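You operate a simulated robot arm through the tools that you are given. There is no shell and no other tool. Be economical: measure what you need, move in short steps, check, and stop when the job is done.

The job below is to be done with a simulated robot arm. You get a single attempt, and the scene is never put back.

TASK
Put the 4 x 30 small box from the back of the workbench top on the upper shelf under the workbench and the 4 x 40 small box on the narrow shelf under the vice. Put two of the beakers from the back of the workbench top on the right end of the base beam. Put the 40 hinge from the back of the workbench top on top of the brown sanding block there and the 26 hinge on the bench top in front of the lever press. Take the oil can from the low nook under the vice and leave it on the white panel on the console end of the board table. Take the sponge from the shelf of the cooling rack and put it on the small white panel. Do these in any order. Set down upright: beaker, oil can.

Only the result counts: the job must be done as asked and must still hold three seconds after the hand-in. Knocking over, shifting, dropping, spilling or breaking anything else fails it.

THE ROBOT
A 7-joint arm with a fingered hand on a trunk, on a base that drives. Base frame: it is fixed to the floor where the robot stands at the start and does not move with it; the origin is under the middle of the robot, x ahead of it, y to its left, z up; the surface under the hand at the start is at about z = 800. Readings come in mm, degrees, newtons and seconds.
Its first joint turns from -166.0 to 166.0 degrees. Places, roughly: beaker [1500, 750, 750]; bench top in front of the lever press (30x15 cm) [900, 840, 800]; hinge [1500, 750, 750]; narrow shelf under the vice (23x46 cm) [1220, 980, 380]; oil can [1000, 1000, 250]; right end of the base beam (31x21 cm) [2040, 3060, 520]; sanding block (11x7x3 cm) [1200, 400, 800]; small box [1000, 250, 750]; small white panel (26x11x2 cm) [-1900, 7500, 400]; sponge (10x7x4 cm) [-1800, 7800, 400]; upper shelf under the workbench [800, 300, 400]; white panel (20x15x2 cm) [900, 4100, 900]. Payload 3.7 kg.
The TCP is the grasp point between the finger pads, 25 mm short of the fingertips. In the tool frame z runs along the fingers and y along their closing line. Largest opening 88 mm; the body of the gripper starts 29 mm behind the TCP. The gripper is a hand of 5 fingers: y runs from the thumb to the fingers, the wrist lies at [-13, -106, -174] in the tool frame, and closing takes about 1.5 s.
Orientation is that of the tool frame in the base frame, as a unit quaternion [x, y, z, w]. With the fingers straight down and the wrist toward the robot, the tool's x, y and z point along [0, 1, 0], [1, 0, 0] and [0, 0, -1] of the base frame.

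THE INTERFACE
- The arm moves only by the tool servo_tool. Its argument "moves" is a list of rows, each a list of 7 numbers: the shift along the tool's x, y, z in m, then the turn, a rotation vector about the tool's x, y, z in degrees, then the closure, from 0 (fully open) to 1 (shut). In form: [[dx, dy, dz, wx, wy, wz, jaw], ...]. A call has 1 to 10 rows; each row shifts and turns the commanded pose from where the row before left it, along the tool's axes as they then stand. Each row takes 0.2 s and may step no farther than 50 mm and 8.6 degrees from the row before; otherwise, or with a gripper value out of range, the whole call is refused. A pose out of reach is approached as far as the arm can. The call stops where the force on the tool passes 40 N (or 10 N more than at its start, if that is more) or the arm is blocked; 0.2 s more then pass. Each finger travels about 108 mm/s and halts on what it meets, pressing with about 30 N; the grip force reading is that of the motor and also rises with nothing between the fingers. The clock runs only during rows and for 0.2 s after the last one: add rows that do not move to give the fingers time. The reply holds the time, the measured pose of the TCP, the force on the tool along the base axes, the opening and the grip force, in the units named above and with some noise, with the torque about the TCP (base axes, N m) and any sound that the robot's microphone picked up.
- Cameras (640 x 400 px; columns grow to the right, rows downward): "scene" is now at [185.2, 239, 1282.7]; the picture's right is [0.17, -0.99, 0.00], its down [-0.62, -0.11, -0.78] and it looks along [0.77, 0.13, -0.62] (base axes); focal length 262 px, centre (320, 200). "wrist" rides on the gripper at [59, -79, -105] in the tool frame; the picture's right is [-0.73, 0.32, -0.61], its down [-0.62, -0.68, 0.38] and it looks along [-0.29, 0.66, 0.70] (tool axes); focal length 234 px, centre (320, 200). There is no depth. A picture from a camera that has moved, and an enlarged one, comes with that camera's place and axes in the base frame and with its lens.
- grab_frame(camera): a new picture of that camera. It takes no simulated time.
- roll_base(legs): drives the robot by 1 to 6 legs, each [ahead, left, turn to the left] in mm, mm and degrees, along the robot's own axes; the way and the turn of a leg run together, so that a leg with both is an arc; at most 1500 mm and 180 degrees a leg. The arm and the cameras ride along, it lands a little off, and it stops where it bumps. It gives what a move gives.
- hand_shape(shape): the hand has 5 fingers and takes this shape, open, in about a second: jaw (thumb against the fingers, like two jaws); tri (thumb and two fingers); tip (a fingertip pinch); poke (one finger out to press); point (the index stretched); flat (the hand flat); cup (the hand cupped); fist (a fist). The gripper value then closes the fingers along that shape, each until it touches; the sizes above hold for jaw. It gives what a move gives, with no picture.
- pan_tilt(pan, tilt): turns the head with the scene camera to pan (to the left, within 120 degrees either way) and tilt (down, from -29 to 69), counted from straight ahead of the robot. It gives what a move gives.
- inspect(camera, box): a new picture of the part [left, top, right, bottom] of that camera's present view, enlarged. It takes no simulated time.
- hand_in(): hands the job in; it is judged then, once.

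Go step by step. Nothing tells you exact positions but the pictures and the camera data: compare them with the known pose of the tool, close in by small moves and look again before you grip or let go. The budget is 483 turns and 228 pictures, counting those below and the enlarged ones. Unless the task says otherwise, let go and move clear before handing in.

The tools are called after "Emit:" as a command line: name --pt "numbers of a row" for each row, then --argument value for the rest, lists and objects as JSON in quotes. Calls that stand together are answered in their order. servo_tool: Moves the arm, as the interface text tells. Its arguments: {"type":"object","properties":{"moves":{"type":"array","items":{"type":"array","items":{"type":"number"}}}},"required":["moves"]} The other tools are called the same way: hand_shape (shape) gives the hand a shape; roll_base (legs) drives the base; pan_tilt (pan, tilt) turns the head that bears the scene camera; grab_frame (camera) takes a picture; inspect (camera, box) takes an enlarged picture of a part of a camera's view; hand_in () hands the job in.

At the start:

```text
t: 0.0
position: [767.8, 145.7, 1102.3]
tool_rot: [0.707, 0.707, 0.0, 0.001]
ft_force: [0.3, -0.3, -0.6]
wrist_torque: [0.02, 0.01, -0.01]
width: 87.3
grasp_force: 0.1
shape: jaw
robot x, y, heading: [1.0, -3.3, 0.3]
head pan, tilt: [9.9, 38.7]
```

scene: 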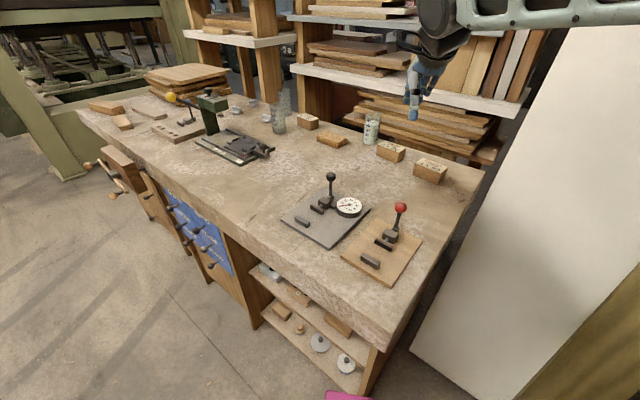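
wrist: 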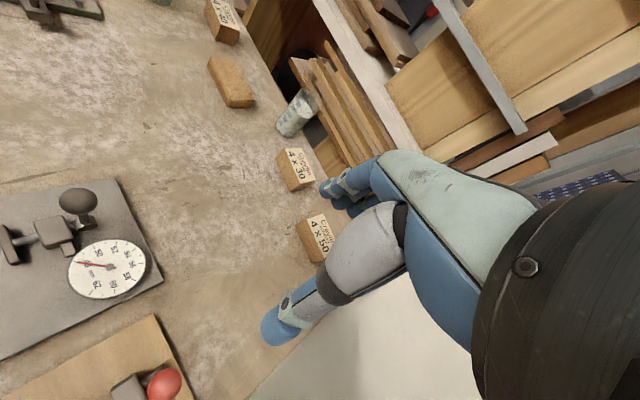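

I see the workbench with boxes, beakers and hinges along its back edge. First I'll take enlarged views to identify the items.

Emit:
inspect --camera "scene" --box '[220, 70, 480, 230]'

Emit:
inspect --camera "scene" --box '[80, 60, 300, 200]'

Emit:
inspect --camera "scene" --box '[80, 140, 400, 400]'

```text
2.46 times, centred on (350, 150) of scene
camera zoom: at [185.2, 239.0, 1282.7], right [0.17, -0.99, 0.0], down [-0.62, -0.11, -0.78], along [0.77, 0.13, -0.62], focal length 644 px, centre (246, 323)
```

zoom: 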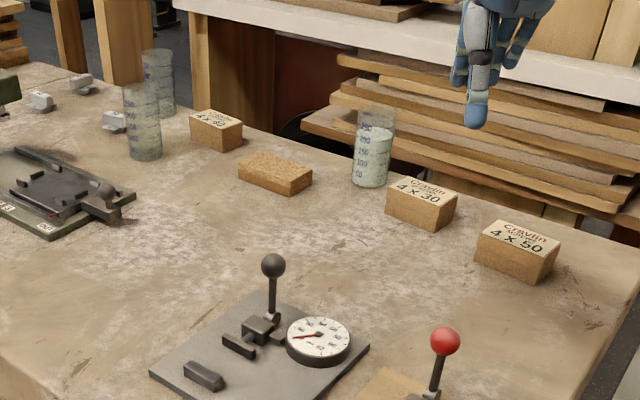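

```text
2.86 times, centred on (190, 130) of scene
camera zoom: at [185.2, 239.0, 1282.7], right [0.17, -0.99, 0.0], down [-0.62, -0.11, -0.78], along [0.77, 0.13, -0.62], focal length 748 px, centre (691, 400)
```

zoom: 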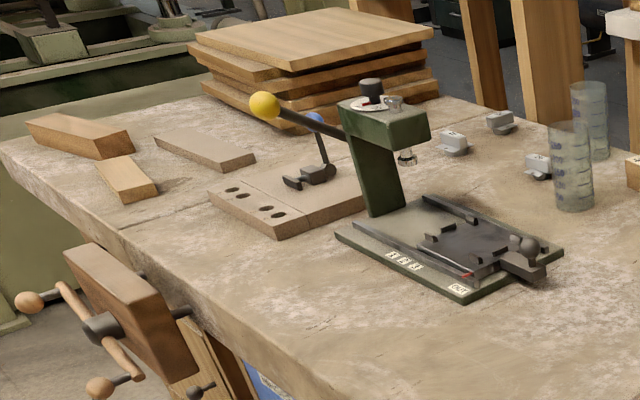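

```text
1.54 times, centred on (240, 270) of scene
camera zoom: at [185.2, 239.0, 1282.7], right [0.17, -0.99, 0.0], down [-0.62, -0.11, -0.78], along [0.77, 0.13, -0.62], focal length 403 px, centre (443, 92)
```

zoom: 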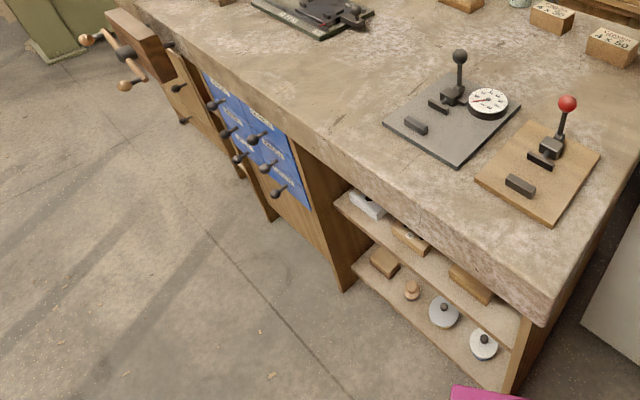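

Boxes (4x50, 4x30, 4x40), the three beakers, the sanding block and three hinges are all visible. I'll look around the floor and surroundings before driving.

Emit:
pan_tilt --pan 20 --tilt 69

Emit:
grab_frame --camera "scene"

Emit:
pan_tilt --pan 75 --tilt 30

Emit:
grab_frame --camera "scene"

Emit:
pan_tilt --pan 110 --tilt 20

Emit:
grab_frame --camera "scene"

```text
t: 0.9
position: [767.6, 145.5, 1102.9]
tool_rot: [0.707, 0.707, 0.0, 0.0]
ft_force: [0.0, 0.2, 0.5]
wrist_torque: [0.01, 0.01, 0.03]
width: 87.8
grasp_force: 0.2
shape: jaw
robot x, y, heading: [2.2, 1.9, -0.2]
head pan, tilt: [20.0, 68.8]
```

```text
222 pictures are left
camera scene: at [153.2, 243.3, 1244.6], right [0.34, -0.94, 0.0], down [-0.88, -0.32, -0.36], along [0.34, 0.12, -0.93], focal length 262 px, centre (320, 200)
```

scene: 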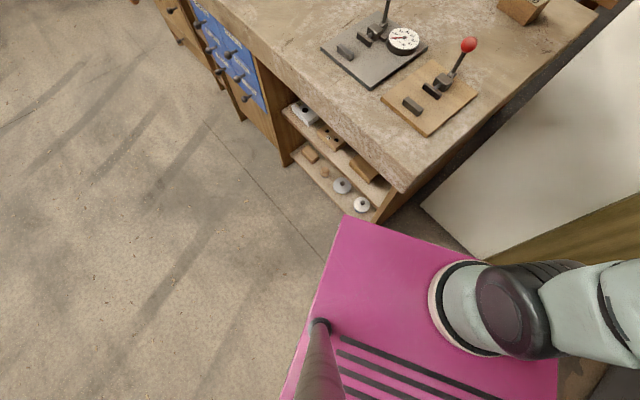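

```text
t: 2.2
position: [766.7, 145.5, 1102.1]
tool_rot: [0.707, 0.707, 0.0, 0.0]
ft_force: [-0.3, 0.2, -0.6]
wrist_torque: [0.01, -0.02, 0.01]
width: 87.7
grasp_force: 0.0
shape: jaw
robot x, y, heading: [1.6, 1.7, 0.3]
head pan, tilt: [75.0, 30.0]
```

```text
221 pictures are left
camera scene: at [124.1, 311.5, 1296.0], right [0.97, -0.26, 0.0], down [-0.13, -0.48, -0.87], along [0.22, 0.84, -0.5], focal length 262 px, centre (320, 200)
```

scene: 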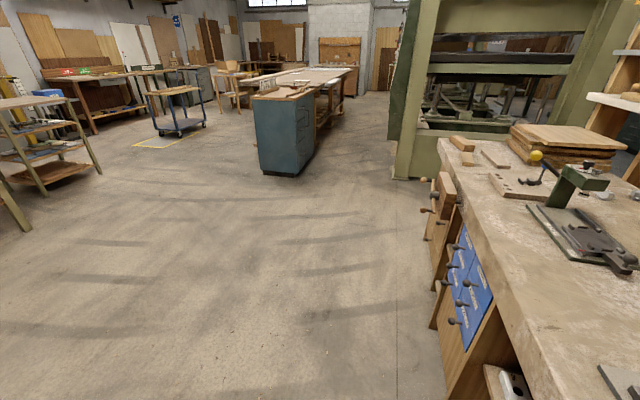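

```text
t: 3.2
position: [767.4, 145.2, 1102.9]
tool_rot: [0.707, 0.707, 0.001, 0.0]
ft_force: [0.2, -0.3, 0.1]
wrist_torque: [0.02, -0.01, 0.01]
width: 87.5
grasp_force: 0.1
shape: jaw
robot x, y, heading: [0.1, 4.1, -0.2]
head pan, tilt: [110.0, 20.0]
```

```text
220 pictures are left
camera scene: at [68.8, 311.7, 1312.1], right [0.94, 0.34, 0.0], down [0.12, -0.32, -0.94], along [-0.32, 0.88, -0.34], focal length 262 px, centre (320, 200)
```

scene: 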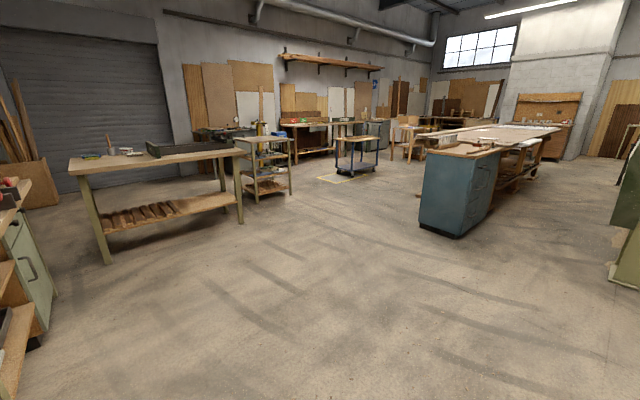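

The robot's base is the magenta platform, so I'll work along the bench with it on my right side. I'll move away left, turn parallel to the bench, then look.

Emit:
roll_base --legs '[[0, 650, 0], [0, 0, 60.6]]'

Emit:
pan_tilt --pan -70 --tilt 45

Emit:
grab_frame --camera "scene"

```text
t: 9.5
position: [246.5, 1392.4, 1101.5]
tool_rot: [0.251, 0.968, 0.0, 0.001]
ft_force: [0.2, 0.3, 0.7]
wrist_torque: [0.0, 0.02, -0.01]
width: 87.6
grasp_force: 0.1
shape: jaw
robot x, y, heading: [2.5, 654.3, 61.0]
head pan, tilt: [110.0, 20.0]
```

```text
t: 12.2
position: [247.4, 1391.5, 1102.8]
tool_rot: [0.251, 0.968, -0.001, 0.0]
ft_force: [0.0, 0.7, -0.4]
wrist_torque: [-0.02, 0.01, 0.03]
width: 87.4
grasp_force: 0.0
shape: jaw
robot x, y, heading: [2.7, 651.9, 60.9]
head pan, tilt: [-70.0, 45.0]
```

```text
219 pictures are left
camera scene: at [-66.9, 834.5, 1273.5], right [-0.16, -0.99, 0.0], down [-0.7, 0.11, -0.71], along [0.7, -0.11, -0.71], focal length 262 px, centre (320, 200)
```

scene: 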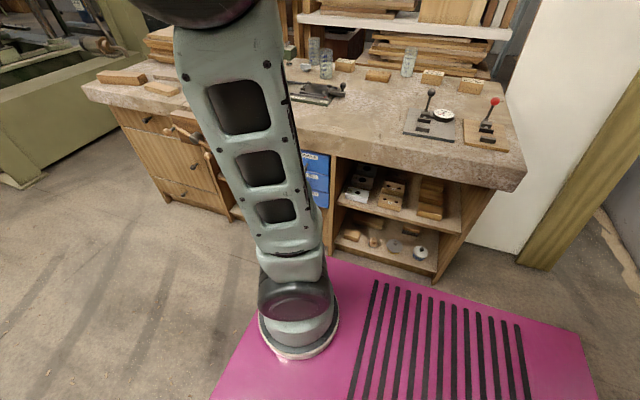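

From here I have a good view of the bench top and shelves. I'll zoom on the shelf, and the back of the top.

Emit:
inspect --camera "scene" --box '[310, 140, 530, 290]'

Emit:
inspect --camera "scene" --box '[280, 30, 540, 190]'

```text
2.67 times, centred on (420, 215) of scene
camera zoom: at [-66.9, 834.5, 1273.5], right [-0.16, -0.99, 0.0], down [-0.7, 0.11, -0.71], along [0.7, -0.11, -0.71], focal length 698 px, centre (53, 160)
```

zoom: 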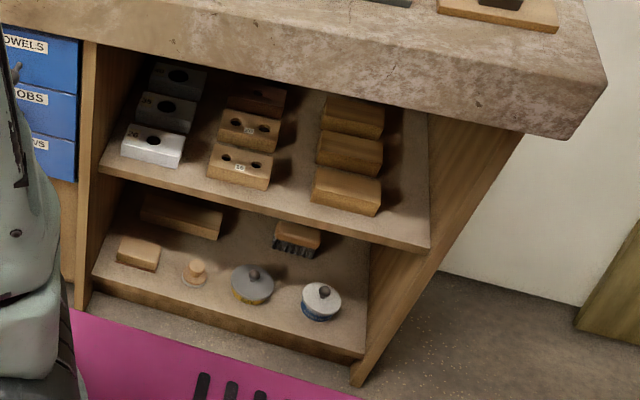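

```text
2.46 times, centred on (410, 110) of scene
camera zoom: at [-66.9, 834.5, 1273.5], right [-0.16, -0.99, 0.0], down [-0.7, 0.11, -0.71], along [0.7, -0.11, -0.71], focal length 644 px, centre (98, 422)
```

zoom: 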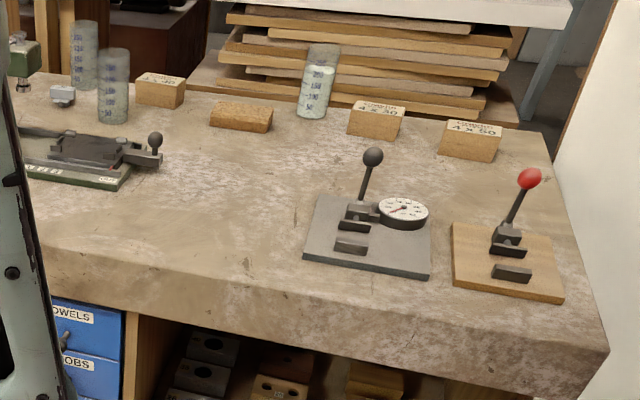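

The upper shelf has free gaps between the columns of blocks. I'll turn to face the bench squarely and look at the items.

Emit:
roll_base --legs '[[0, 0, -90.3]]'

Emit:
pan_tilt --pan 0 --tilt 40

Emit:
grab_frame --camera "scene"

```text
t: 16.5
position: [736.4, 387.6, 1102.7]
tool_rot: [0.868, 0.497, 0.0, 0.0]
ft_force: [-0.1, 0.9, 0.6]
wrist_torque: [-0.02, -0.02, 0.01]
width: 87.8
grasp_force: 0.1
shape: jaw
robot x, y, heading: [2.4, 652.1, -30.5]
head pan, tilt: [-70.0, 45.0]
```

```text
t: 17.9
position: [736.2, 389.4, 1103.3]
tool_rot: [0.868, 0.497, 0.0, -0.001]
ft_force: [0.2, 0.4, -0.8]
wrist_torque: [0.02, -0.03, -0.02]
width: 87.7
grasp_force: 0.1
shape: jaw
robot x, y, heading: [1.0, 648.8, -30.3]
head pan, tilt: [0.0, 40.0]
```

```text
216 pictures are left
camera scene: at [274.0, 750.9, 1280.7], right [-0.51, -0.86, 0.0], down [-0.55, 0.33, -0.77], along [0.66, -0.39, -0.64], focal length 262 px, centre (320, 200)
```

scene: 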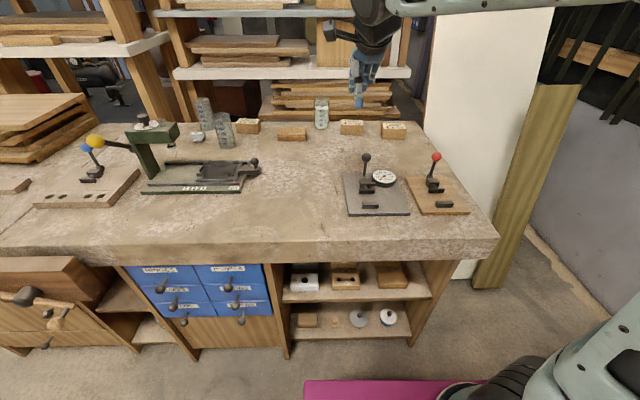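

Now facing the bench. I'll zoom in to fix positions of boxes and beakers/hinges.

Emit:
inspect --camera "scene" --box '[170, 80, 430, 240]'

Emit:
inspect --camera "scene" --box '[120, 80, 280, 180]'

Emit:
inspect --camera "scene" --box '[0, 230, 270, 396]'

Emit:
grab_frame --camera "wrist"

```text
2.46 times, centred on (300, 160) of scene
camera zoom: at [274.0, 750.9, 1280.7], right [-0.51, -0.86, 0.0], down [-0.55, 0.33, -0.77], along [0.66, -0.39, -0.64], focal length 644 px, centre (369, 298)
```

zoom: 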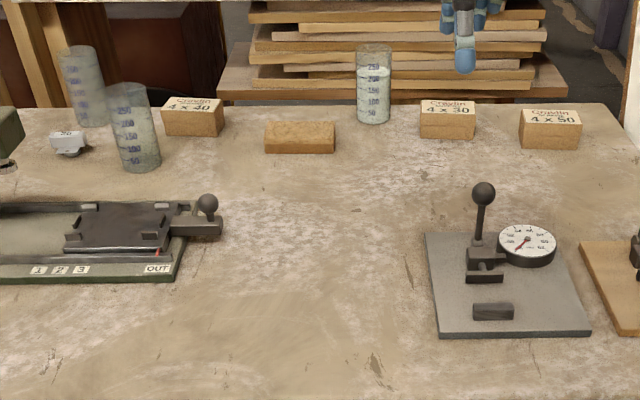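

```text
4.00 times, centred on (200, 130) of scene
camera zoom: at [274.0, 750.9, 1280.7], right [-0.51, -0.86, 0.0], down [-0.55, 0.33, -0.77], along [0.66, -0.39, -0.64], focal length 1047 px, centre (800, 480)
```

zoom: 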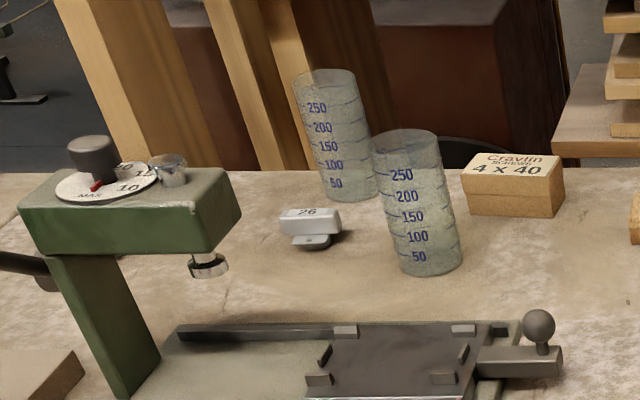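

```text
2.37 times, centred on (135, 313) of scene
camera zoom: at [274.0, 750.9, 1280.7], right [-0.51, -0.86, 0.0], down [-0.55, 0.33, -0.77], along [0.66, -0.39, -0.64], focal length 621 px, centre (758, -68)
```

zoom: 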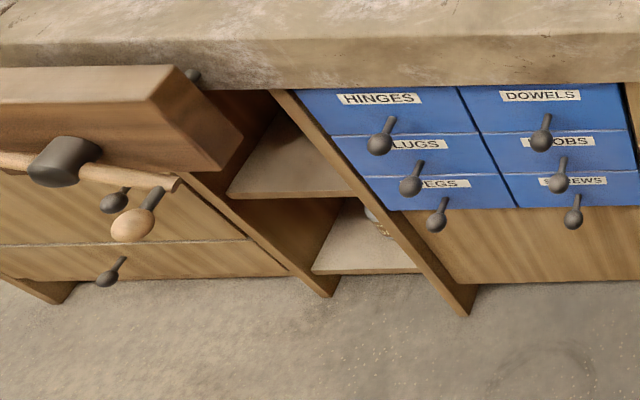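

```text
212 pictures are left
camera wrist: at [697.6, 480.2, 1207.4], right [-0.09, -0.79, 0.61], down [-0.9, -0.19, -0.38], along [0.42, -0.58, -0.7], focal length 234 px, centre (320, 200)
```

wrist: 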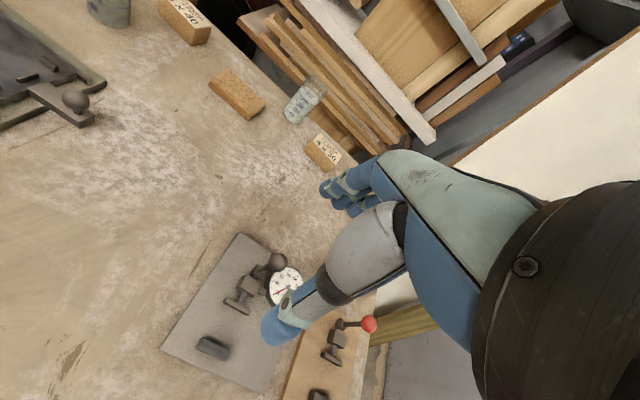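

The narrow shelf and nook are between the drawers and left cabinet. I'll drive 160 mm closer and begin with the 4x30 box (centre about [1080,121]).

Emit:
roll_base --legs '[[150, 0, 1.2]]'

Emit:
grab_frame --camera "scene"

```text
t: 19.2
position: [870.5, 329.9, 1103.7]
tool_rot: [0.862, 0.507, 0.0, 0.0]
ft_force: [0.3, 0.2, -0.8]
wrist_torque: [-0.03, 0.03, -0.02]
width: 87.6
grasp_force: 0.1
shape: jaw
robot x, y, heading: [130.2, 575.5, -29.1]
head pan, tilt: [0.0, 40.0]
```

```text
211 pictures are left
camera scene: at [401.3, 682.9, 1280.7], right [-0.49, -0.87, 0.0], down [-0.56, 0.31, -0.77], along [0.67, -0.37, -0.64], focal length 262 px, centre (320, 200)
```

scene: 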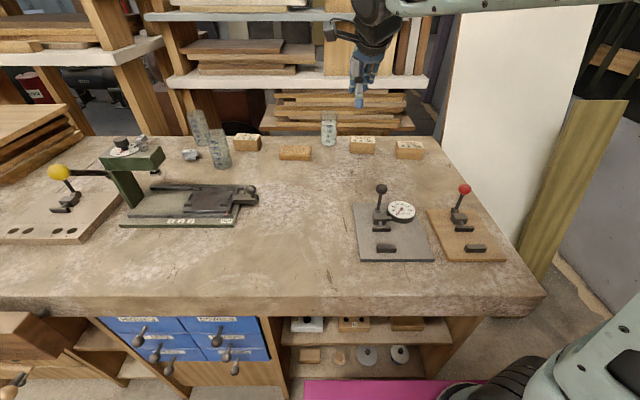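

Emit:
servo_tool --pt "-0.0168 0.0475 0 0 0 0 0" --pt "-0.0168 0.0475 0 0 0 0 0" --pt "-0.0168 0.0475 0 0 0 0 0" --pt "-0.0168 0.0475 0 0 0 0 0" --pt "-0.0168 0.0475 0 0 0 0 0" --pt "-0.0168 0.0475 0 0 0 0 0" --pt "0 0 0 0 8 0 0" --pt "0 0 0 0 8 0 0" --pt "0 0 0 0 8 0 0" --pt "0 0 0 0 8 0 0"

Emit:
grab_frame --camera "scene"

Emit:
grab_frame --camera "wrist"

```text
refused: row 1 steps farther than a row can; nothing moved
```

```text
210 pictures are left
camera scene: at [401.3, 682.9, 1280.7], right [-0.49, -0.87, 0.0], down [-0.56, 0.31, -0.77], along [0.67, -0.37, -0.64], focal length 262 px, centre (320, 200)
```

scene: 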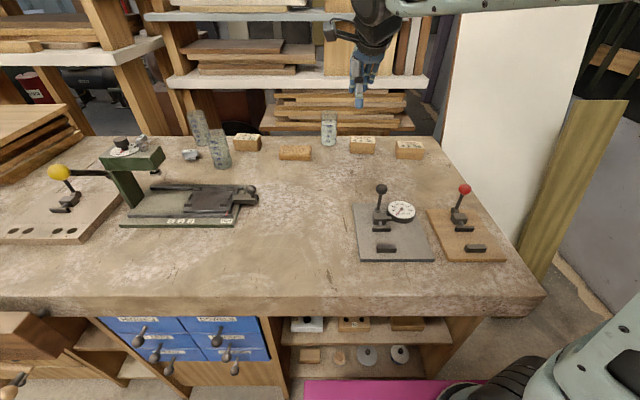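

```text
209 pictures are left
camera wrist: at [830.6, 421.3, 1207.4], right [-0.07, -0.79, 0.61], down [-0.9, -0.21, -0.38], along [0.43, -0.57, -0.7], focal length 234 px, centre (320, 200)
```

wrist: 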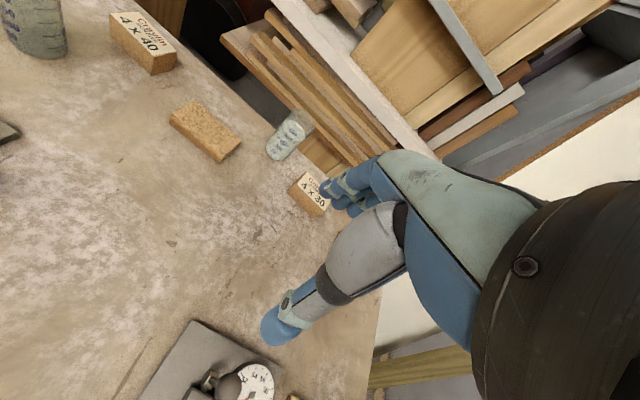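

Emit:
servo_tool --pt "-0.0144 0.0407 0 0 0 0 0" --pt "-0.0144 0.0407 0 0 0 0 0" --pt "-0.0144 0.0407 0 0 0 0 0" --pt "-0.0144 0.0407 0 0 0 0 0" --pt "-0.0144 0.0407 0 0 0 0 0" --pt "-0.0144 0.0407 0 0 0 0 0" --pt "-0.0144 0.0407 0 0 0 0 0" --pt "0 0 0 0 8 0 0" --pt "0 0 0 0 8 0 0" --pt "0 0 0 0 8 0 0"

```text
t: 21.4
position: [1069.8, 105.3, 1103.2]
tool_rot: [0.843, 0.496, 0.179, -0.106]
ft_force: [0.9, 0.5, 0.3]
wrist_torque: [-0.03, 0.02, -0.01]
width: 87.7
grasp_force: 0.1
shape: jaw
robot x, y, heading: [127.8, 578.8, -29.1]
head pan, tilt: [0.0, 40.0]
```

Emit:
servo_tool --pt "0 0 0 0 7 0 0" --pt "0 0 0 0 7 0 0" --pt "0 0 0 0 7 0 0" --pt "-0.035 0 0.035 0 0 0 0" --pt "-0.035 0 0.035 0 0 0 0" --pt "-0.035 0 0.035 0 0 0 0"

Emit:
inspect --camera "scene" --box '[290, 60, 490, 184]'

Emit:
grab_frame --camera "wrist"

```text
t: 22.8
position: [1071.9, 105.4, 951.6]
tool_rot: [0.797, 0.468, 0.33, -0.194]
ft_force: [0.6, -0.4, 0.7]
wrist_torque: [-0.04, 0.01, -0.01]
width: 87.7
grasp_force: 0.0
shape: jaw
robot x, y, heading: [129.5, 576.1, -29.3]
head pan, tilt: [0.0, 40.0]
```

```text
3.20 times, centred on (390, 122) of scene
camera zoom: at [401.1, 683.0, 1280.7], right [-0.49, -0.87, 0.0], down [-0.56, 0.31, -0.77], along [0.67, -0.37, -0.64], focal length 838 px, centre (96, 450)
```

zoom: 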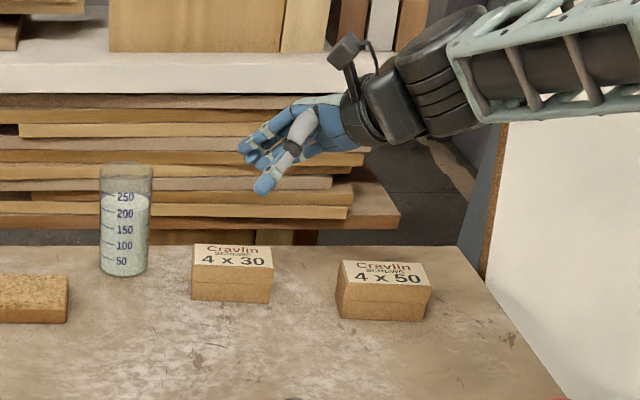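

```text
207 pictures are left
camera wrist: at [986.7, 116.6, 1067.3], right [-0.18, -0.98, -0.08], down [-0.68, 0.18, -0.71], along [0.71, -0.07, -0.7], focal length 234 px, centre (320, 200)
```

wrist: 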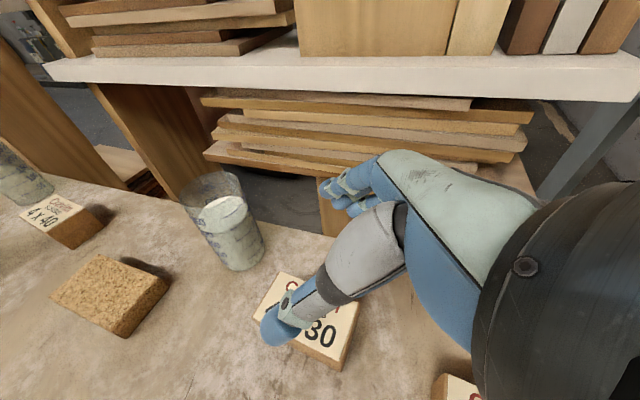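

Emit:
servo_tool --pt "-0.016 -0.003 0.021 0 0 0 0" --pt "-0.032 -0.003 0.034 0 0 0 0"

Emit:
grab_frame --camera "wrist"

Emit:
inspect --camera "scene" --box '[310, 80, 470, 180]'

```text
t: 23.4
position: [1070.7, 111.3, 882.3]
tool_rot: [0.796, 0.469, 0.331, -0.193]
ft_force: [-0.2, 0.7, 0.2]
wrist_torque: [-0.02, 0.02, 0.02]
width: 87.6
grasp_force: 0.0
shape: jaw
robot x, y, heading: [129.5, 576.3, -29.0]
head pan, tilt: [0.0, 40.0]
```

```text
206 pictures are left
camera wrist: at [985.7, 122.2, 997.0], right [-0.18, -0.98, -0.08], down [-0.68, 0.18, -0.71], along [0.71, -0.07, -0.7], focal length 234 px, centre (320, 200)
```

wrist: 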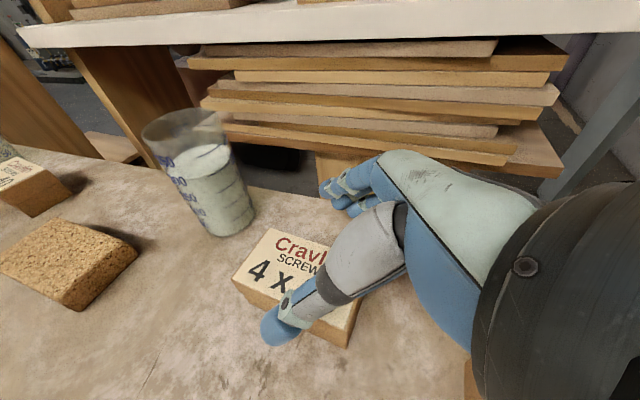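

```text
4.00 times, centred on (390, 130) of scene
camera zoom: at [401.1, 683.1, 1280.7], right [-0.49, -0.87, 0.0], down [-0.56, 0.31, -0.77], along [0.67, -0.37, -0.64], focal length 1047 px, centre (40, 480)
```

zoom: 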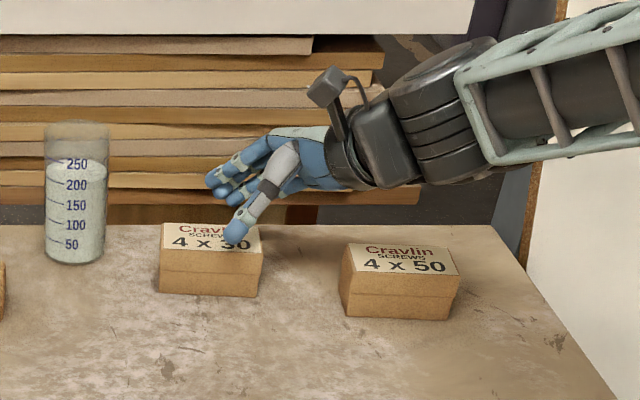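

Emit:
servo_tool --pt "-0.0165 -0.004 0.0185 0 0 0 0" --pt "-0.0165 -0.002 0.0185 0 0 0 0" --pt "0 0 0 0 0 0 0"

Emit:
inspect --camera "scene" --box '[310, 80, 470, 180]'

```text
t: 24.2
position: [1065.5, 117.5, 831.3]
tool_rot: [0.796, 0.468, 0.33, -0.194]
ft_force: [-1.3, -0.6, 4.7]
wrist_torque: [-0.16, -0.2, -0.09]
width: 87.8
grasp_force: 0.0
shape: jaw
robot x, y, heading: [131.1, 574.9, -29.1]
head pan, tilt: [0.0, 40.0]
```

```text
4.00 times, centred on (390, 130) of scene
camera zoom: at [401.0, 682.9, 1280.8], right [-0.49, -0.87, 0.0], down [-0.56, 0.31, -0.77], along [0.67, -0.37, -0.64], focal length 1047 px, centre (40, 480)
```

zoom: 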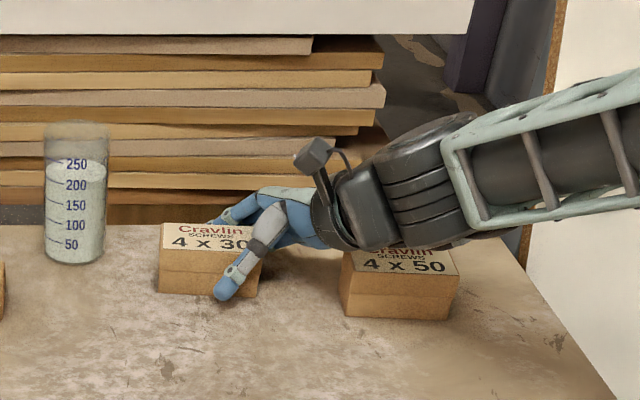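

Emit:
servo_tool --pt "0.0035 0 -0.0035 0 0 0 0" --pt "0 0 0 0 0 0 0"

Emit:
grab_frame --camera "wrist"

```text
t: 24.8
position: [1066.0, 117.7, 835.8]
tool_rot: [0.796, 0.468, 0.329, -0.195]
ft_force: [0.2, 0.0, 0.2]
wrist_torque: [-0.02, -0.01, 0.01]
width: 87.8
grasp_force: 0.1
shape: jaw
robot x, y, heading: [130.0, 577.6, -29.1]
head pan, tilt: [0.0, 40.0]
```

```text
203 pictures are left
camera wrist: at [981.0, 128.3, 951.7], right [-0.18, -0.98, -0.08], down [-0.68, 0.18, -0.71], along [0.71, -0.07, -0.7], focal length 234 px, centre (320, 200)
```

wrist: 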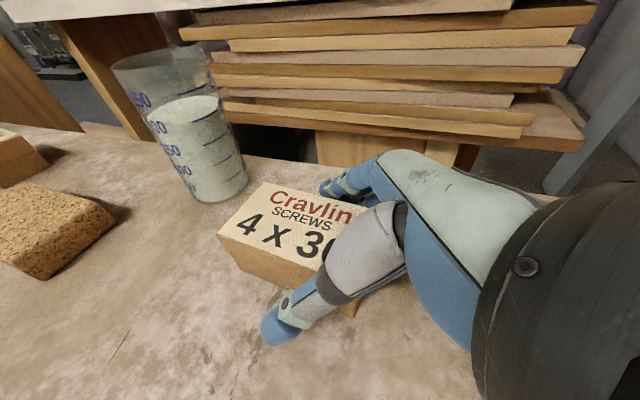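

Free of contact; now closing the hand.

Emit:
servo_tool --pt "0 0 0 0 0 0 1" --pt "0 0 0 0 0 0 1" --pt "0 0 0 0 0 0 1" --pt "0 0 0 0 0 0 1" --pt "0 0 0 0 0 0 1" --pt "0 0 0 0 0 0 1" --pt "0 0 0 0 0 0 1" --pt "0 0 0 0 0 0 1"

Emit:
servo_tool --pt "0.018 0 -0.018 0 0 0 1" --pt "0.035 0 -0.035 0 0 0 1" --pt "0.035 0 -0.035 0 0 0 1" --pt "0.035 0 -0.035 0 0 0 1" --pt "0.035 0 -0.035 0 0 0 1"

Emit:
grab_frame --camera "scene"

Emit:
grab_frame --camera "wrist"

```text
t: 26.6
position: [1066.4, 117.9, 836.1]
tool_rot: [0.796, 0.469, 0.33, -0.194]
ft_force: [0.7, 0.2, -1.3]
wrist_torque: [-0.05, -0.05, 0.1]
width: 45.5
grasp_force: 29.9
shape: jaw
robot x, y, heading: [129.5, 576.4, -29.1]
head pan, tilt: [0.0, 40.0]
```

```text
t: 27.8
position: [1061.6, 115.4, 1056.7]
tool_rot: [0.797, 0.467, 0.33, -0.195]
ft_force: [-0.8, 0.7, -4.2]
wrist_torque: [-0.05, 0.04, -0.01]
width: 45.6
grasp_force: 30.3
shape: jaw
robot x, y, heading: [128.6, 574.3, -29.0]
head pan, tilt: [0.0, 40.0]
```

```text
202 pictures are left
camera scene: at [401.6, 682.5, 1280.7], right [-0.49, -0.87, 0.0], down [-0.56, 0.31, -0.77], along [0.67, -0.37, -0.64], focal length 262 px, centre (320, 200)
```

scene: 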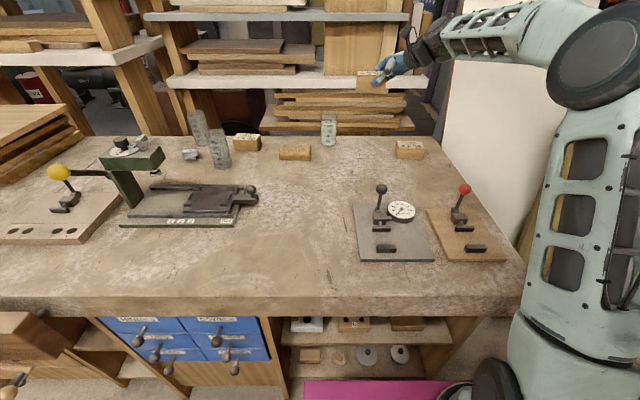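

```text
201 pictures are left
camera wrist: at [976.9, 125.6, 1172.1], right [-0.18, -0.98, -0.08], down [-0.68, 0.18, -0.71], along [0.71, -0.07, -0.7], focal length 234 px, centre (320, 200)
```

wrist: 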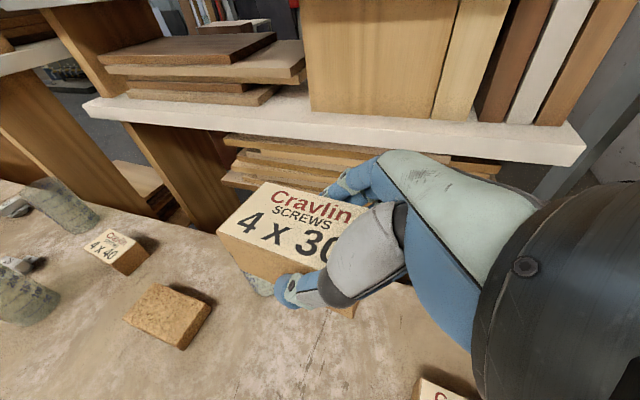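

The box is held firmly. I'll back off the base 350 mm, then look at the shelf.

Emit:
roll_base --legs '[[-350, 0, 0]]'

Emit:
pan_tilt --pan -8 --tilt 45

Emit:
servo_tool --pt "0 -0.049 0 0 0 0 1" --pt "0 -0.049 0 0 0 0 1" --pt "0 -0.049 0 0 0 0 1" --pt "0 -0.049 0 0 0 0 1" --pt "0 -0.049 0 0 0 0 1" --pt "0 -0.049 0 0 0 0 1"

Emit:
grab_frame --camera "scene"

```text
t: 30.1
position: [757.4, 287.4, 1057.4]
tool_rot: [0.795, 0.47, 0.33, -0.193]
ft_force: [0.1, -0.5, -3.9]
wrist_torque: [-0.05, 0.05, 0.03]
width: 45.5
grasp_force: 30.5
shape: jaw
robot x, y, heading: [-171.2, 747.2, -28.8]
head pan, tilt: [0.0, 40.0]
```

```text
t: 30.8
position: [758.6, 287.4, 1056.9]
tool_rot: [0.796, 0.469, 0.33, -0.194]
ft_force: [-0.3, -0.3, -3.6]
wrist_torque: [-0.04, 0.05, 0.01]
width: 45.5
grasp_force: 30.6
shape: jaw
robot x, y, heading: [-173.5, 752.1, -28.9]
head pan, tilt: [-8.0, 45.0]
```

```text
t: 32.2
position: [499.9, 431.6, 1055.2]
tool_rot: [0.796, 0.469, 0.329, -0.195]
ft_force: [0.1, 0.0, -4.7]
wrist_torque: [-0.06, 0.03, 0.03]
width: 45.6
grasp_force: 30.0
shape: jaw
robot x, y, heading: [-174.9, 743.5, -29.1]
head pan, tilt: [-8.0, 45.0]
```

```text
200 pictures are left
camera scene: at [87.1, 844.8, 1273.4], right [-0.6, -0.8, 0.0], down [-0.57, 0.43, -0.71], along [0.56, -0.42, -0.71], focal length 262 px, centre (320, 200)
```

scene: 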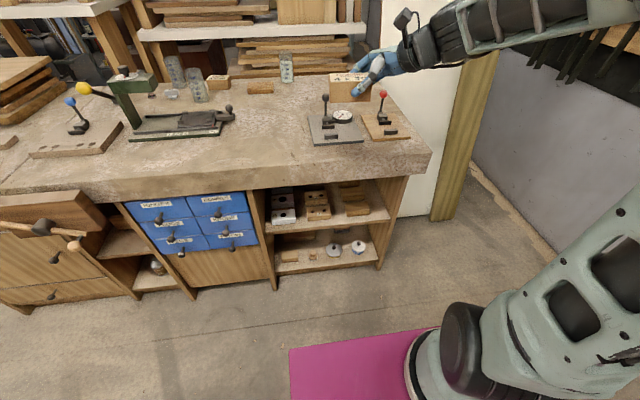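

Emit:
servo_tool --pt "0 -0.049 0 0 0 0 1" --pt "0 -0.049 0 0 0 0 1" --pt "0 0 0 -6 0 6 1" --pt "0 0 0 -6 0 6 1" --pt "0 0 0 -6 0 6 1" --pt "0 0 0 -6 0 6 1" --pt "0 0 0 -6 0 6 1" --pt "0 0 0 -6 0 6 1" --pt "0 0 0 -6 0 6 1" --pt "0 0 0 -6 0 6 1"

Emit:
servo_tool --pt "0 0 0 -6 0 6 1" --pt "0 0 0 -6 0 6 1" --pt "0 0 0 -3.6 0 3.6 1" --pt "0 0 0 0 0 0 1"

Emit:
grab_frame --camera "scene"

```text
t: 34.4
position: [430.7, 518.9, 1032.3]
tool_rot: [0.926, 0.02, 0.362, -0.1]
ft_force: [-0.1, 0.4, -3.6]
wrist_torque: [-0.01, 0.09, 0.02]
width: 45.3
grasp_force: 30.2
shape: jaw
robot x, y, heading: [-175.8, 745.9, -28.9]
head pan, tilt: [-8.0, 45.0]
stopped in row 10: the arm was blocked; the commanded pose is now the measured one
```

```text
t: 35.0
position: [439.9, 562.5, 1012.9]
tool_rot: [0.933, -0.045, 0.32, -0.157]
ft_force: [0.8, 0.0, -4.4]
wrist_torque: [0.02, 0.04, 0.0]
width: 45.3
grasp_force: 30.3
shape: jaw
robot x, y, heading: [-175.8, 748.3, -28.9]
head pan, tilt: [-8.0, 45.0]
stopped in row 3: the arm was blocked; the commanded pose is now the measured one
```

```text
199 pictures are left
camera scene: at [85.9, 844.0, 1273.4], right [-0.62, -0.79, 0.0], down [-0.56, 0.44, -0.71], along [0.56, -0.44, -0.71], focal length 262 px, centre (320, 200)
```

scene: 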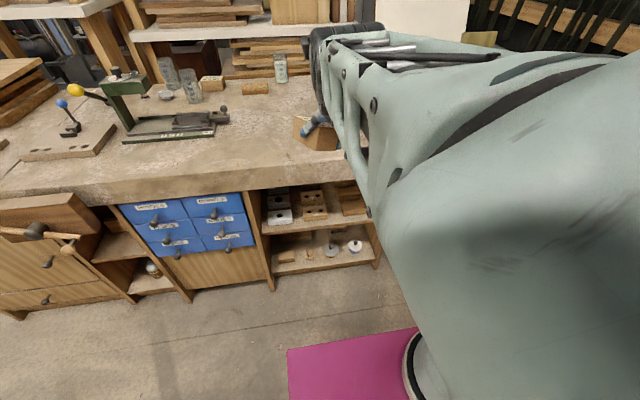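

The hand yaw hit a joint limit, so I'll turn the base instead, first restoring a comfortable wrist orientation.

Emit:
servo_tool --pt "0 0 0 1.2 0.4 -6.9 1" --pt "0 0 0 1.2 0.4 -6.9 1" --pt "0 0 0 1.2 0.4 -6.9 1" --pt "0 0 0 1.2 0.4 -6.9 1" --pt "0 0 0 1.2 0.4 -6.9 1" --pt "0 0 0 0 0 0 1"

```text
t: 36.4
position: [439.6, 562.1, 1013.3]
tool_rot: [0.89, 0.246, 0.37, -0.098]
ft_force: [0.1, -2.0, -3.6]
wrist_torque: [-0.01, 0.03, -0.01]
width: 45.2
grasp_force: 29.8
shape: jaw
robot x, y, heading: [-174.3, 746.8, -28.9]
head pan, tilt: [-8.0, 45.0]
```

Emit:
roll_base --legs '[[0, 0, -60], [-367, 473, 0]]'

Emit:
pan_tilt --pan 25 --tilt 45

Emit:
grab_frame --camera "scene"

```text
t: 42.4
position: [440.6, 500.4, 1014.0]
tool_rot: [0.894, -0.231, 0.37, 0.1]
ft_force: [0.2, 0.1, -4.0]
wrist_torque: [0.02, 0.04, 0.03]
width: 45.2
grasp_force: 30.0
shape: jaw
robot x, y, heading: [292.3, 1125.5, -88.9]
head pan, tilt: [-8.0, 45.0]
```

```text
t: 43.4
position: [440.0, 500.3, 1014.3]
tool_rot: [0.894, -0.23, 0.371, 0.1]
ft_force: [-1.0, 0.5, -3.5]
wrist_torque: [0.04, 0.05, 0.02]
width: 45.2
grasp_force: 29.9
shape: jaw
robot x, y, heading: [289.3, 1124.9, -88.8]
head pan, tilt: [25.0, 45.0]
```

```text
198 pictures are left
camera scene: at [553.0, 955.2, 1273.4], right [-0.9, -0.44, 0.0], down [-0.31, 0.63, -0.71], along [0.31, -0.63, -0.71], focal length 262 px, centre (320, 200)
```

scene: 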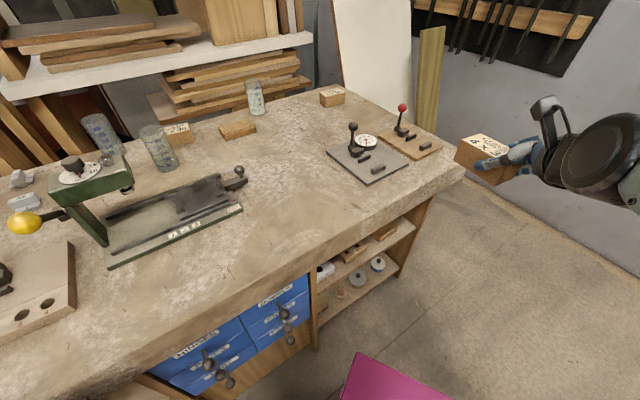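

Emit:
servo_tool --pt "-0.0345 0.0065 0.0345 0 0 0 1" --pt "-0.0345 0.0065 0.0345 0 0 0 1" --pt "-0.0345 0.0065 0.0345 0 0 0 1" --pt "-0.0345 0.0065 0.0345 0 0 0 1" --pt "-0.0345 0.0065 0.0345 0 0 0 1" --pt "-0.0345 0.0065 0.0345 0 0 0 1" --pt "-0.0345 0.0065 0.0345 0 0 0 1" --pt "-0.0345 0.0065 0.0345 0 0 0 1" --pt "-0.0345 0.0065 0.0345 0 0 0 1"

Emit:
grab_frame --camera "scene"

Emit:
grab_frame --camera "wrist"

```text
t: 45.4
position: [442.1, 393.6, 601.5]
tool_rot: [0.894, -0.23, 0.371, 0.101]
ft_force: [0.5, -0.4, -3.6]
wrist_torque: [0.02, 0.05, -0.01]
width: 44.8
grasp_force: 30.1
shape: jaw
out of reach, approached as far as the arm can: row 3, 4, 5, 6
robot x, y, heading: [289.7, 1120.6, -88.8]
head pan, tilt: [25.0, 45.0]
```

```text
197 pictures are left
camera scene: at [553.1, 955.3, 1273.4], right [-0.9, -0.44, 0.0], down [-0.31, 0.63, -0.71], along [0.31, -0.63, -0.71], focal length 262 px, centre (320, 200)
```

scene: 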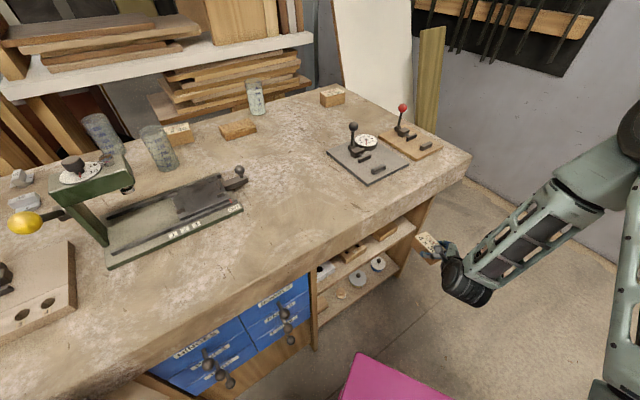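

```text
196 pictures are left
camera wrist: at [452.9, 480.1, 716.2], right [-0.98, 0.18, -0.08], down [0.18, 0.67, -0.72], along [-0.07, -0.72, -0.69], focal length 234 px, centre (320, 200)
```

wrist: 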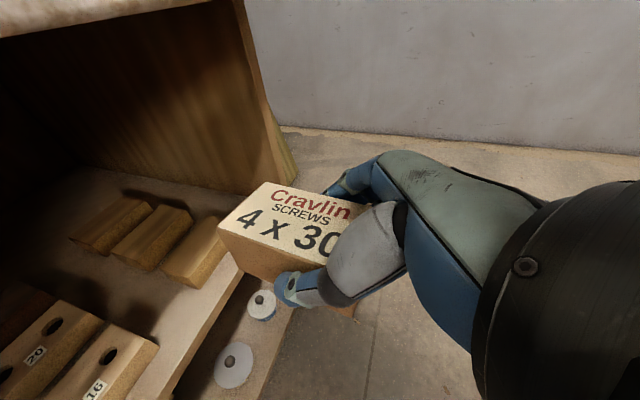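

Emit:
servo_tool --pt "-0.0285 -0.0115 0.0285 0 0 0 1" --pt "-0.0285 -0.0115 0.0285 0 0 0 1" --pt "-0.0285 -0.0115 0.0285 0 0 0 1" --pt "0.025 0 0.025 0 0 0 1" --pt "0.025 0 0.025 0 0 0 1" --pt "0 0 0 0 0 0 1"

Emit:
grab_frame --camera "wrist"

```text
t: 46.8
position: [522.6, 390.7, 480.8]
tool_rot: [0.894, -0.23, 0.371, 0.099]
ft_force: [0.0, 0.0, -3.5]
wrist_torque: [0.06, 0.06, 0.01]
width: 44.8
grasp_force: 30.3
shape: jaw
robot x, y, heading: [287.9, 1123.2, -88.7]
head pan, tilt: [25.0, 45.0]
```

```text
195 pictures are left
camera wrist: at [532.1, 477.0, 594.2], right [-0.98, 0.18, -0.08], down [0.18, 0.67, -0.72], along [-0.07, -0.72, -0.69], focal length 234 px, centre (320, 200)
```

wrist: 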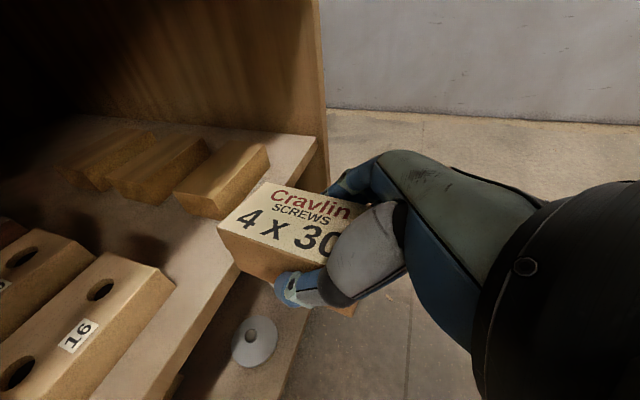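

Emit:
servo_tool --pt "0.0262 0.0015 0.0262 0 0 0 1" --pt "0.0262 0.0015 0.0262 0 0 0 1" --pt "0.0262 0.0015 0.0262 0 0 0 1" --pt "0 0 0 0 0 0 1"

Emit:
grab_frame --camera "wrist"

Emit:
inspect --camera "scene" --box '[300, 200, 480, 312]'

```text
t: 47.8
position: [616.9, 331.5, 480.1]
tool_rot: [0.894, -0.231, 0.371, 0.099]
ft_force: [-0.7, 0.7, -3.5]
wrist_torque: [0.01, 0.06, -0.03]
width: 44.6
grasp_force: 29.8
shape: jaw
robot x, y, heading: [292.3, 1124.8, -88.8]
head pan, tilt: [25.0, 45.0]
```

```text
194 pictures are left
camera wrist: at [626.0, 417.8, 596.0], right [-0.98, 0.18, -0.08], down [0.18, 0.67, -0.72], along [-0.07, -0.72, -0.69], focal length 234 px, centre (320, 200)
```

wrist: 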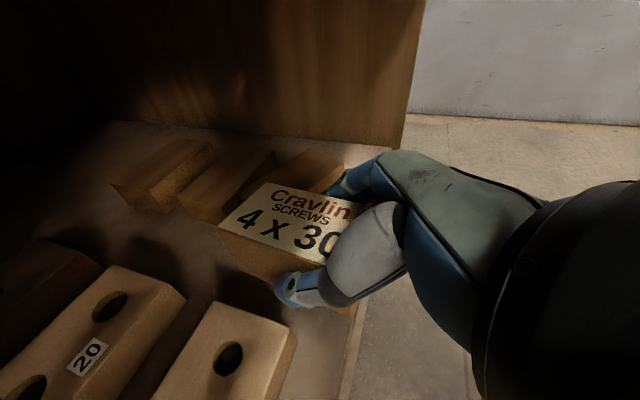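

```text
3.56 times, centred on (390, 256) of scene
camera zoom: at [553.1, 955.1, 1273.4], right [-0.9, -0.44, 0.0], down [-0.31, 0.63, -0.71], along [0.31, -0.63, -0.71], focal length 931 px, centre (71, 1)
```

zoom: 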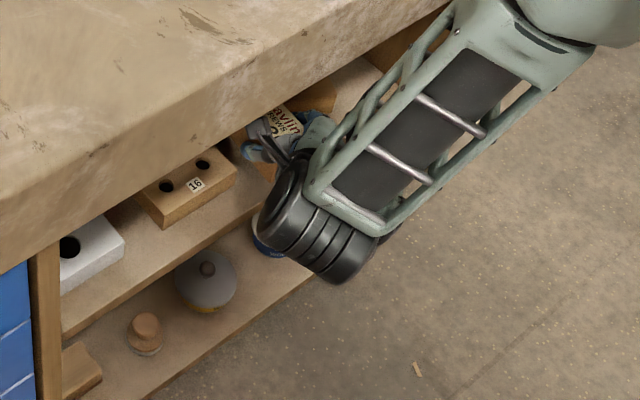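

Emit:
servo_tool --pt "-0.01 0 0.01 0 0 0 1" --pt "-0.007 0 0.007 0 0 0 1" --pt "0 0 0 0 0 0 1"

Emit:
servo_tool --pt "-0.0055 0 0.0055 0 0 0 1" --pt "0 0 0 0 0 0 1"

Emit:
servo_tool --pt "-0.004 0 0.004 0 0 0 1" --pt "0 0 0 0 0 0 1"

```text
t: 48.6
position: [615.0, 331.3, 457.6]
tool_rot: [0.894, -0.232, 0.371, 0.1]
ft_force: [-0.2, 0.0, -3.8]
wrist_torque: [0.04, 0.06, 0.03]
width: 45.1
grasp_force: 30.2
shape: jaw
robot x, y, heading: [291.4, 1129.0, -88.9]
head pan, tilt: [25.0, 45.0]
```

```text
t: 49.2
position: [615.8, 331.2, 453.3]
tool_rot: [0.894, -0.23, 0.372, 0.102]
ft_force: [-5.3, 7.6, 32.0]
wrist_torque: [-0.66, 0.37, -0.11]
width: 44.7
grasp_force: 30.2
shape: jaw
robot x, y, heading: [287.8, 1126.4, -88.8]
head pan, tilt: [25.0, 45.0]
```

```text
t: 49.5
position: [617.8, 329.5, 452.8]
tool_rot: [0.893, -0.229, 0.373, 0.104]
ft_force: [-4.7, 7.3, 24.4]
wrist_torque: [-0.48, 0.32, -0.09]
width: 44.5
grasp_force: 30.7
shape: jaw
robot x, y, heading: [286.1, 1126.0, -88.7]
head pan, tilt: [25.0, 45.0]
stopped in row 1: the force on the tool passed its limit at 48 N (the readings are from after the stop); the commanded pose is now the measured one
```

Emit:
grab_frame --camera "wrist"

Emit:
inspect --camera "scene" --box '[340, 210, 440, 272]'

```text
192 pictures are left
camera wrist: at [626.5, 418.0, 566.8], right [-0.98, 0.17, -0.09], down [0.18, 0.67, -0.72], along [-0.07, -0.73, -0.69], focal length 234 px, centre (320, 200)
```

wrist: 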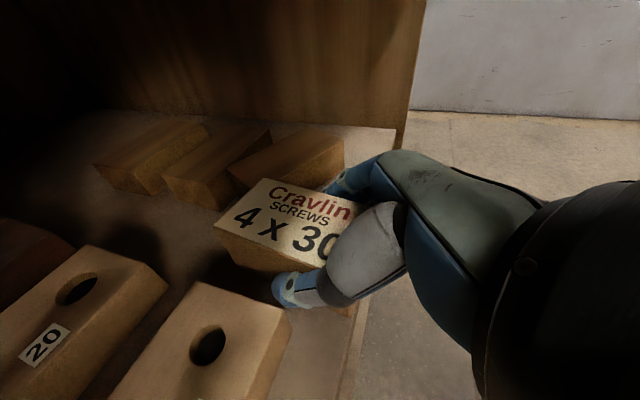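

```text
6.40 times, centred on (390, 241) of scene
camera zoom: at [552.6, 956.3, 1273.7], right [-0.9, -0.44, 0.0], down [-0.31, 0.63, -0.71], along [0.31, -0.63, -0.71], focal length 1676 px, centre (-128, -62)
```

zoom: 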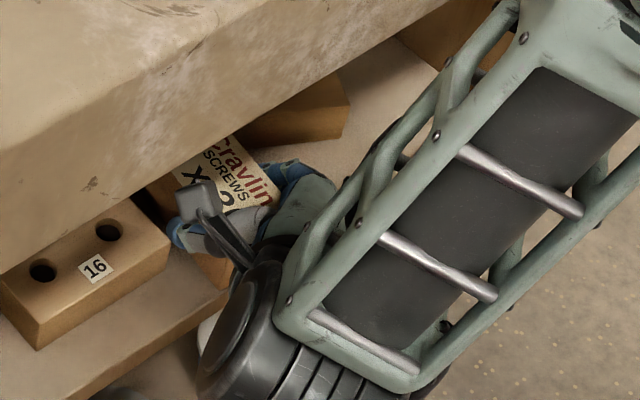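

Emit:
servo_tool --pt "0.001 0 -0.001 0 0 0 1" --pt "0 0 0 0 0 0 0.45" --pt "0 0 0 0 0 0 0.35" --pt "0 0 0 0 0 0 0.32" --pt "0 0 0 0 0 0 0.32"

```text
t: 50.8
position: [616.0, 330.9, 452.8]
tool_rot: [0.894, -0.231, 0.372, 0.101]
ft_force: [1.8, 3.8, 10.0]
wrist_torque: [-0.16, 0.12, 0.0]
width: 59.6
grasp_force: 0.1
shape: jaw
robot x, y, heading: [292.9, 1126.9, -88.9]
head pan, tilt: [25.0, 45.0]
```

Emit:
servo_tool --pt "0 0 -0.01 0 0 0 0.32" --pt "0 0 -0.03 0 0 0 0.32" --pt "0 0 -0.03 0 0 0 0.2" --pt "-0.02 0 -0.04 0 0 0 0.0" --pt "-0.03 0 -0.035 0 0 0 0" --pt "-0.035 0 -0.035 0 0 0 0"

Emit:
grab_frame --camera "wrist"

```text
t: 52.1
position: [452.5, 421.8, 521.6]
tool_rot: [0.894, -0.229, 0.373, 0.101]
ft_force: [0.0, 0.8, 0.1]
wrist_torque: [0.04, 0.01, 0.05]
width: 88.0
grasp_force: 0.2
shape: jaw
robot x, y, heading: [288.6, 1117.9, -88.8]
head pan, tilt: [25.0, 45.0]
```

```text
190 pictures are left
camera wrist: at [462.8, 509.3, 635.5], right [-0.98, 0.17, -0.09], down [0.18, 0.67, -0.72], along [-0.07, -0.72, -0.69], focal length 234 px, centre (320, 200)
```

wrist: 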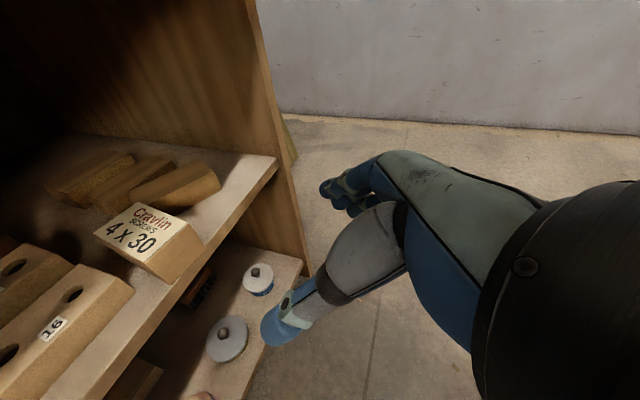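

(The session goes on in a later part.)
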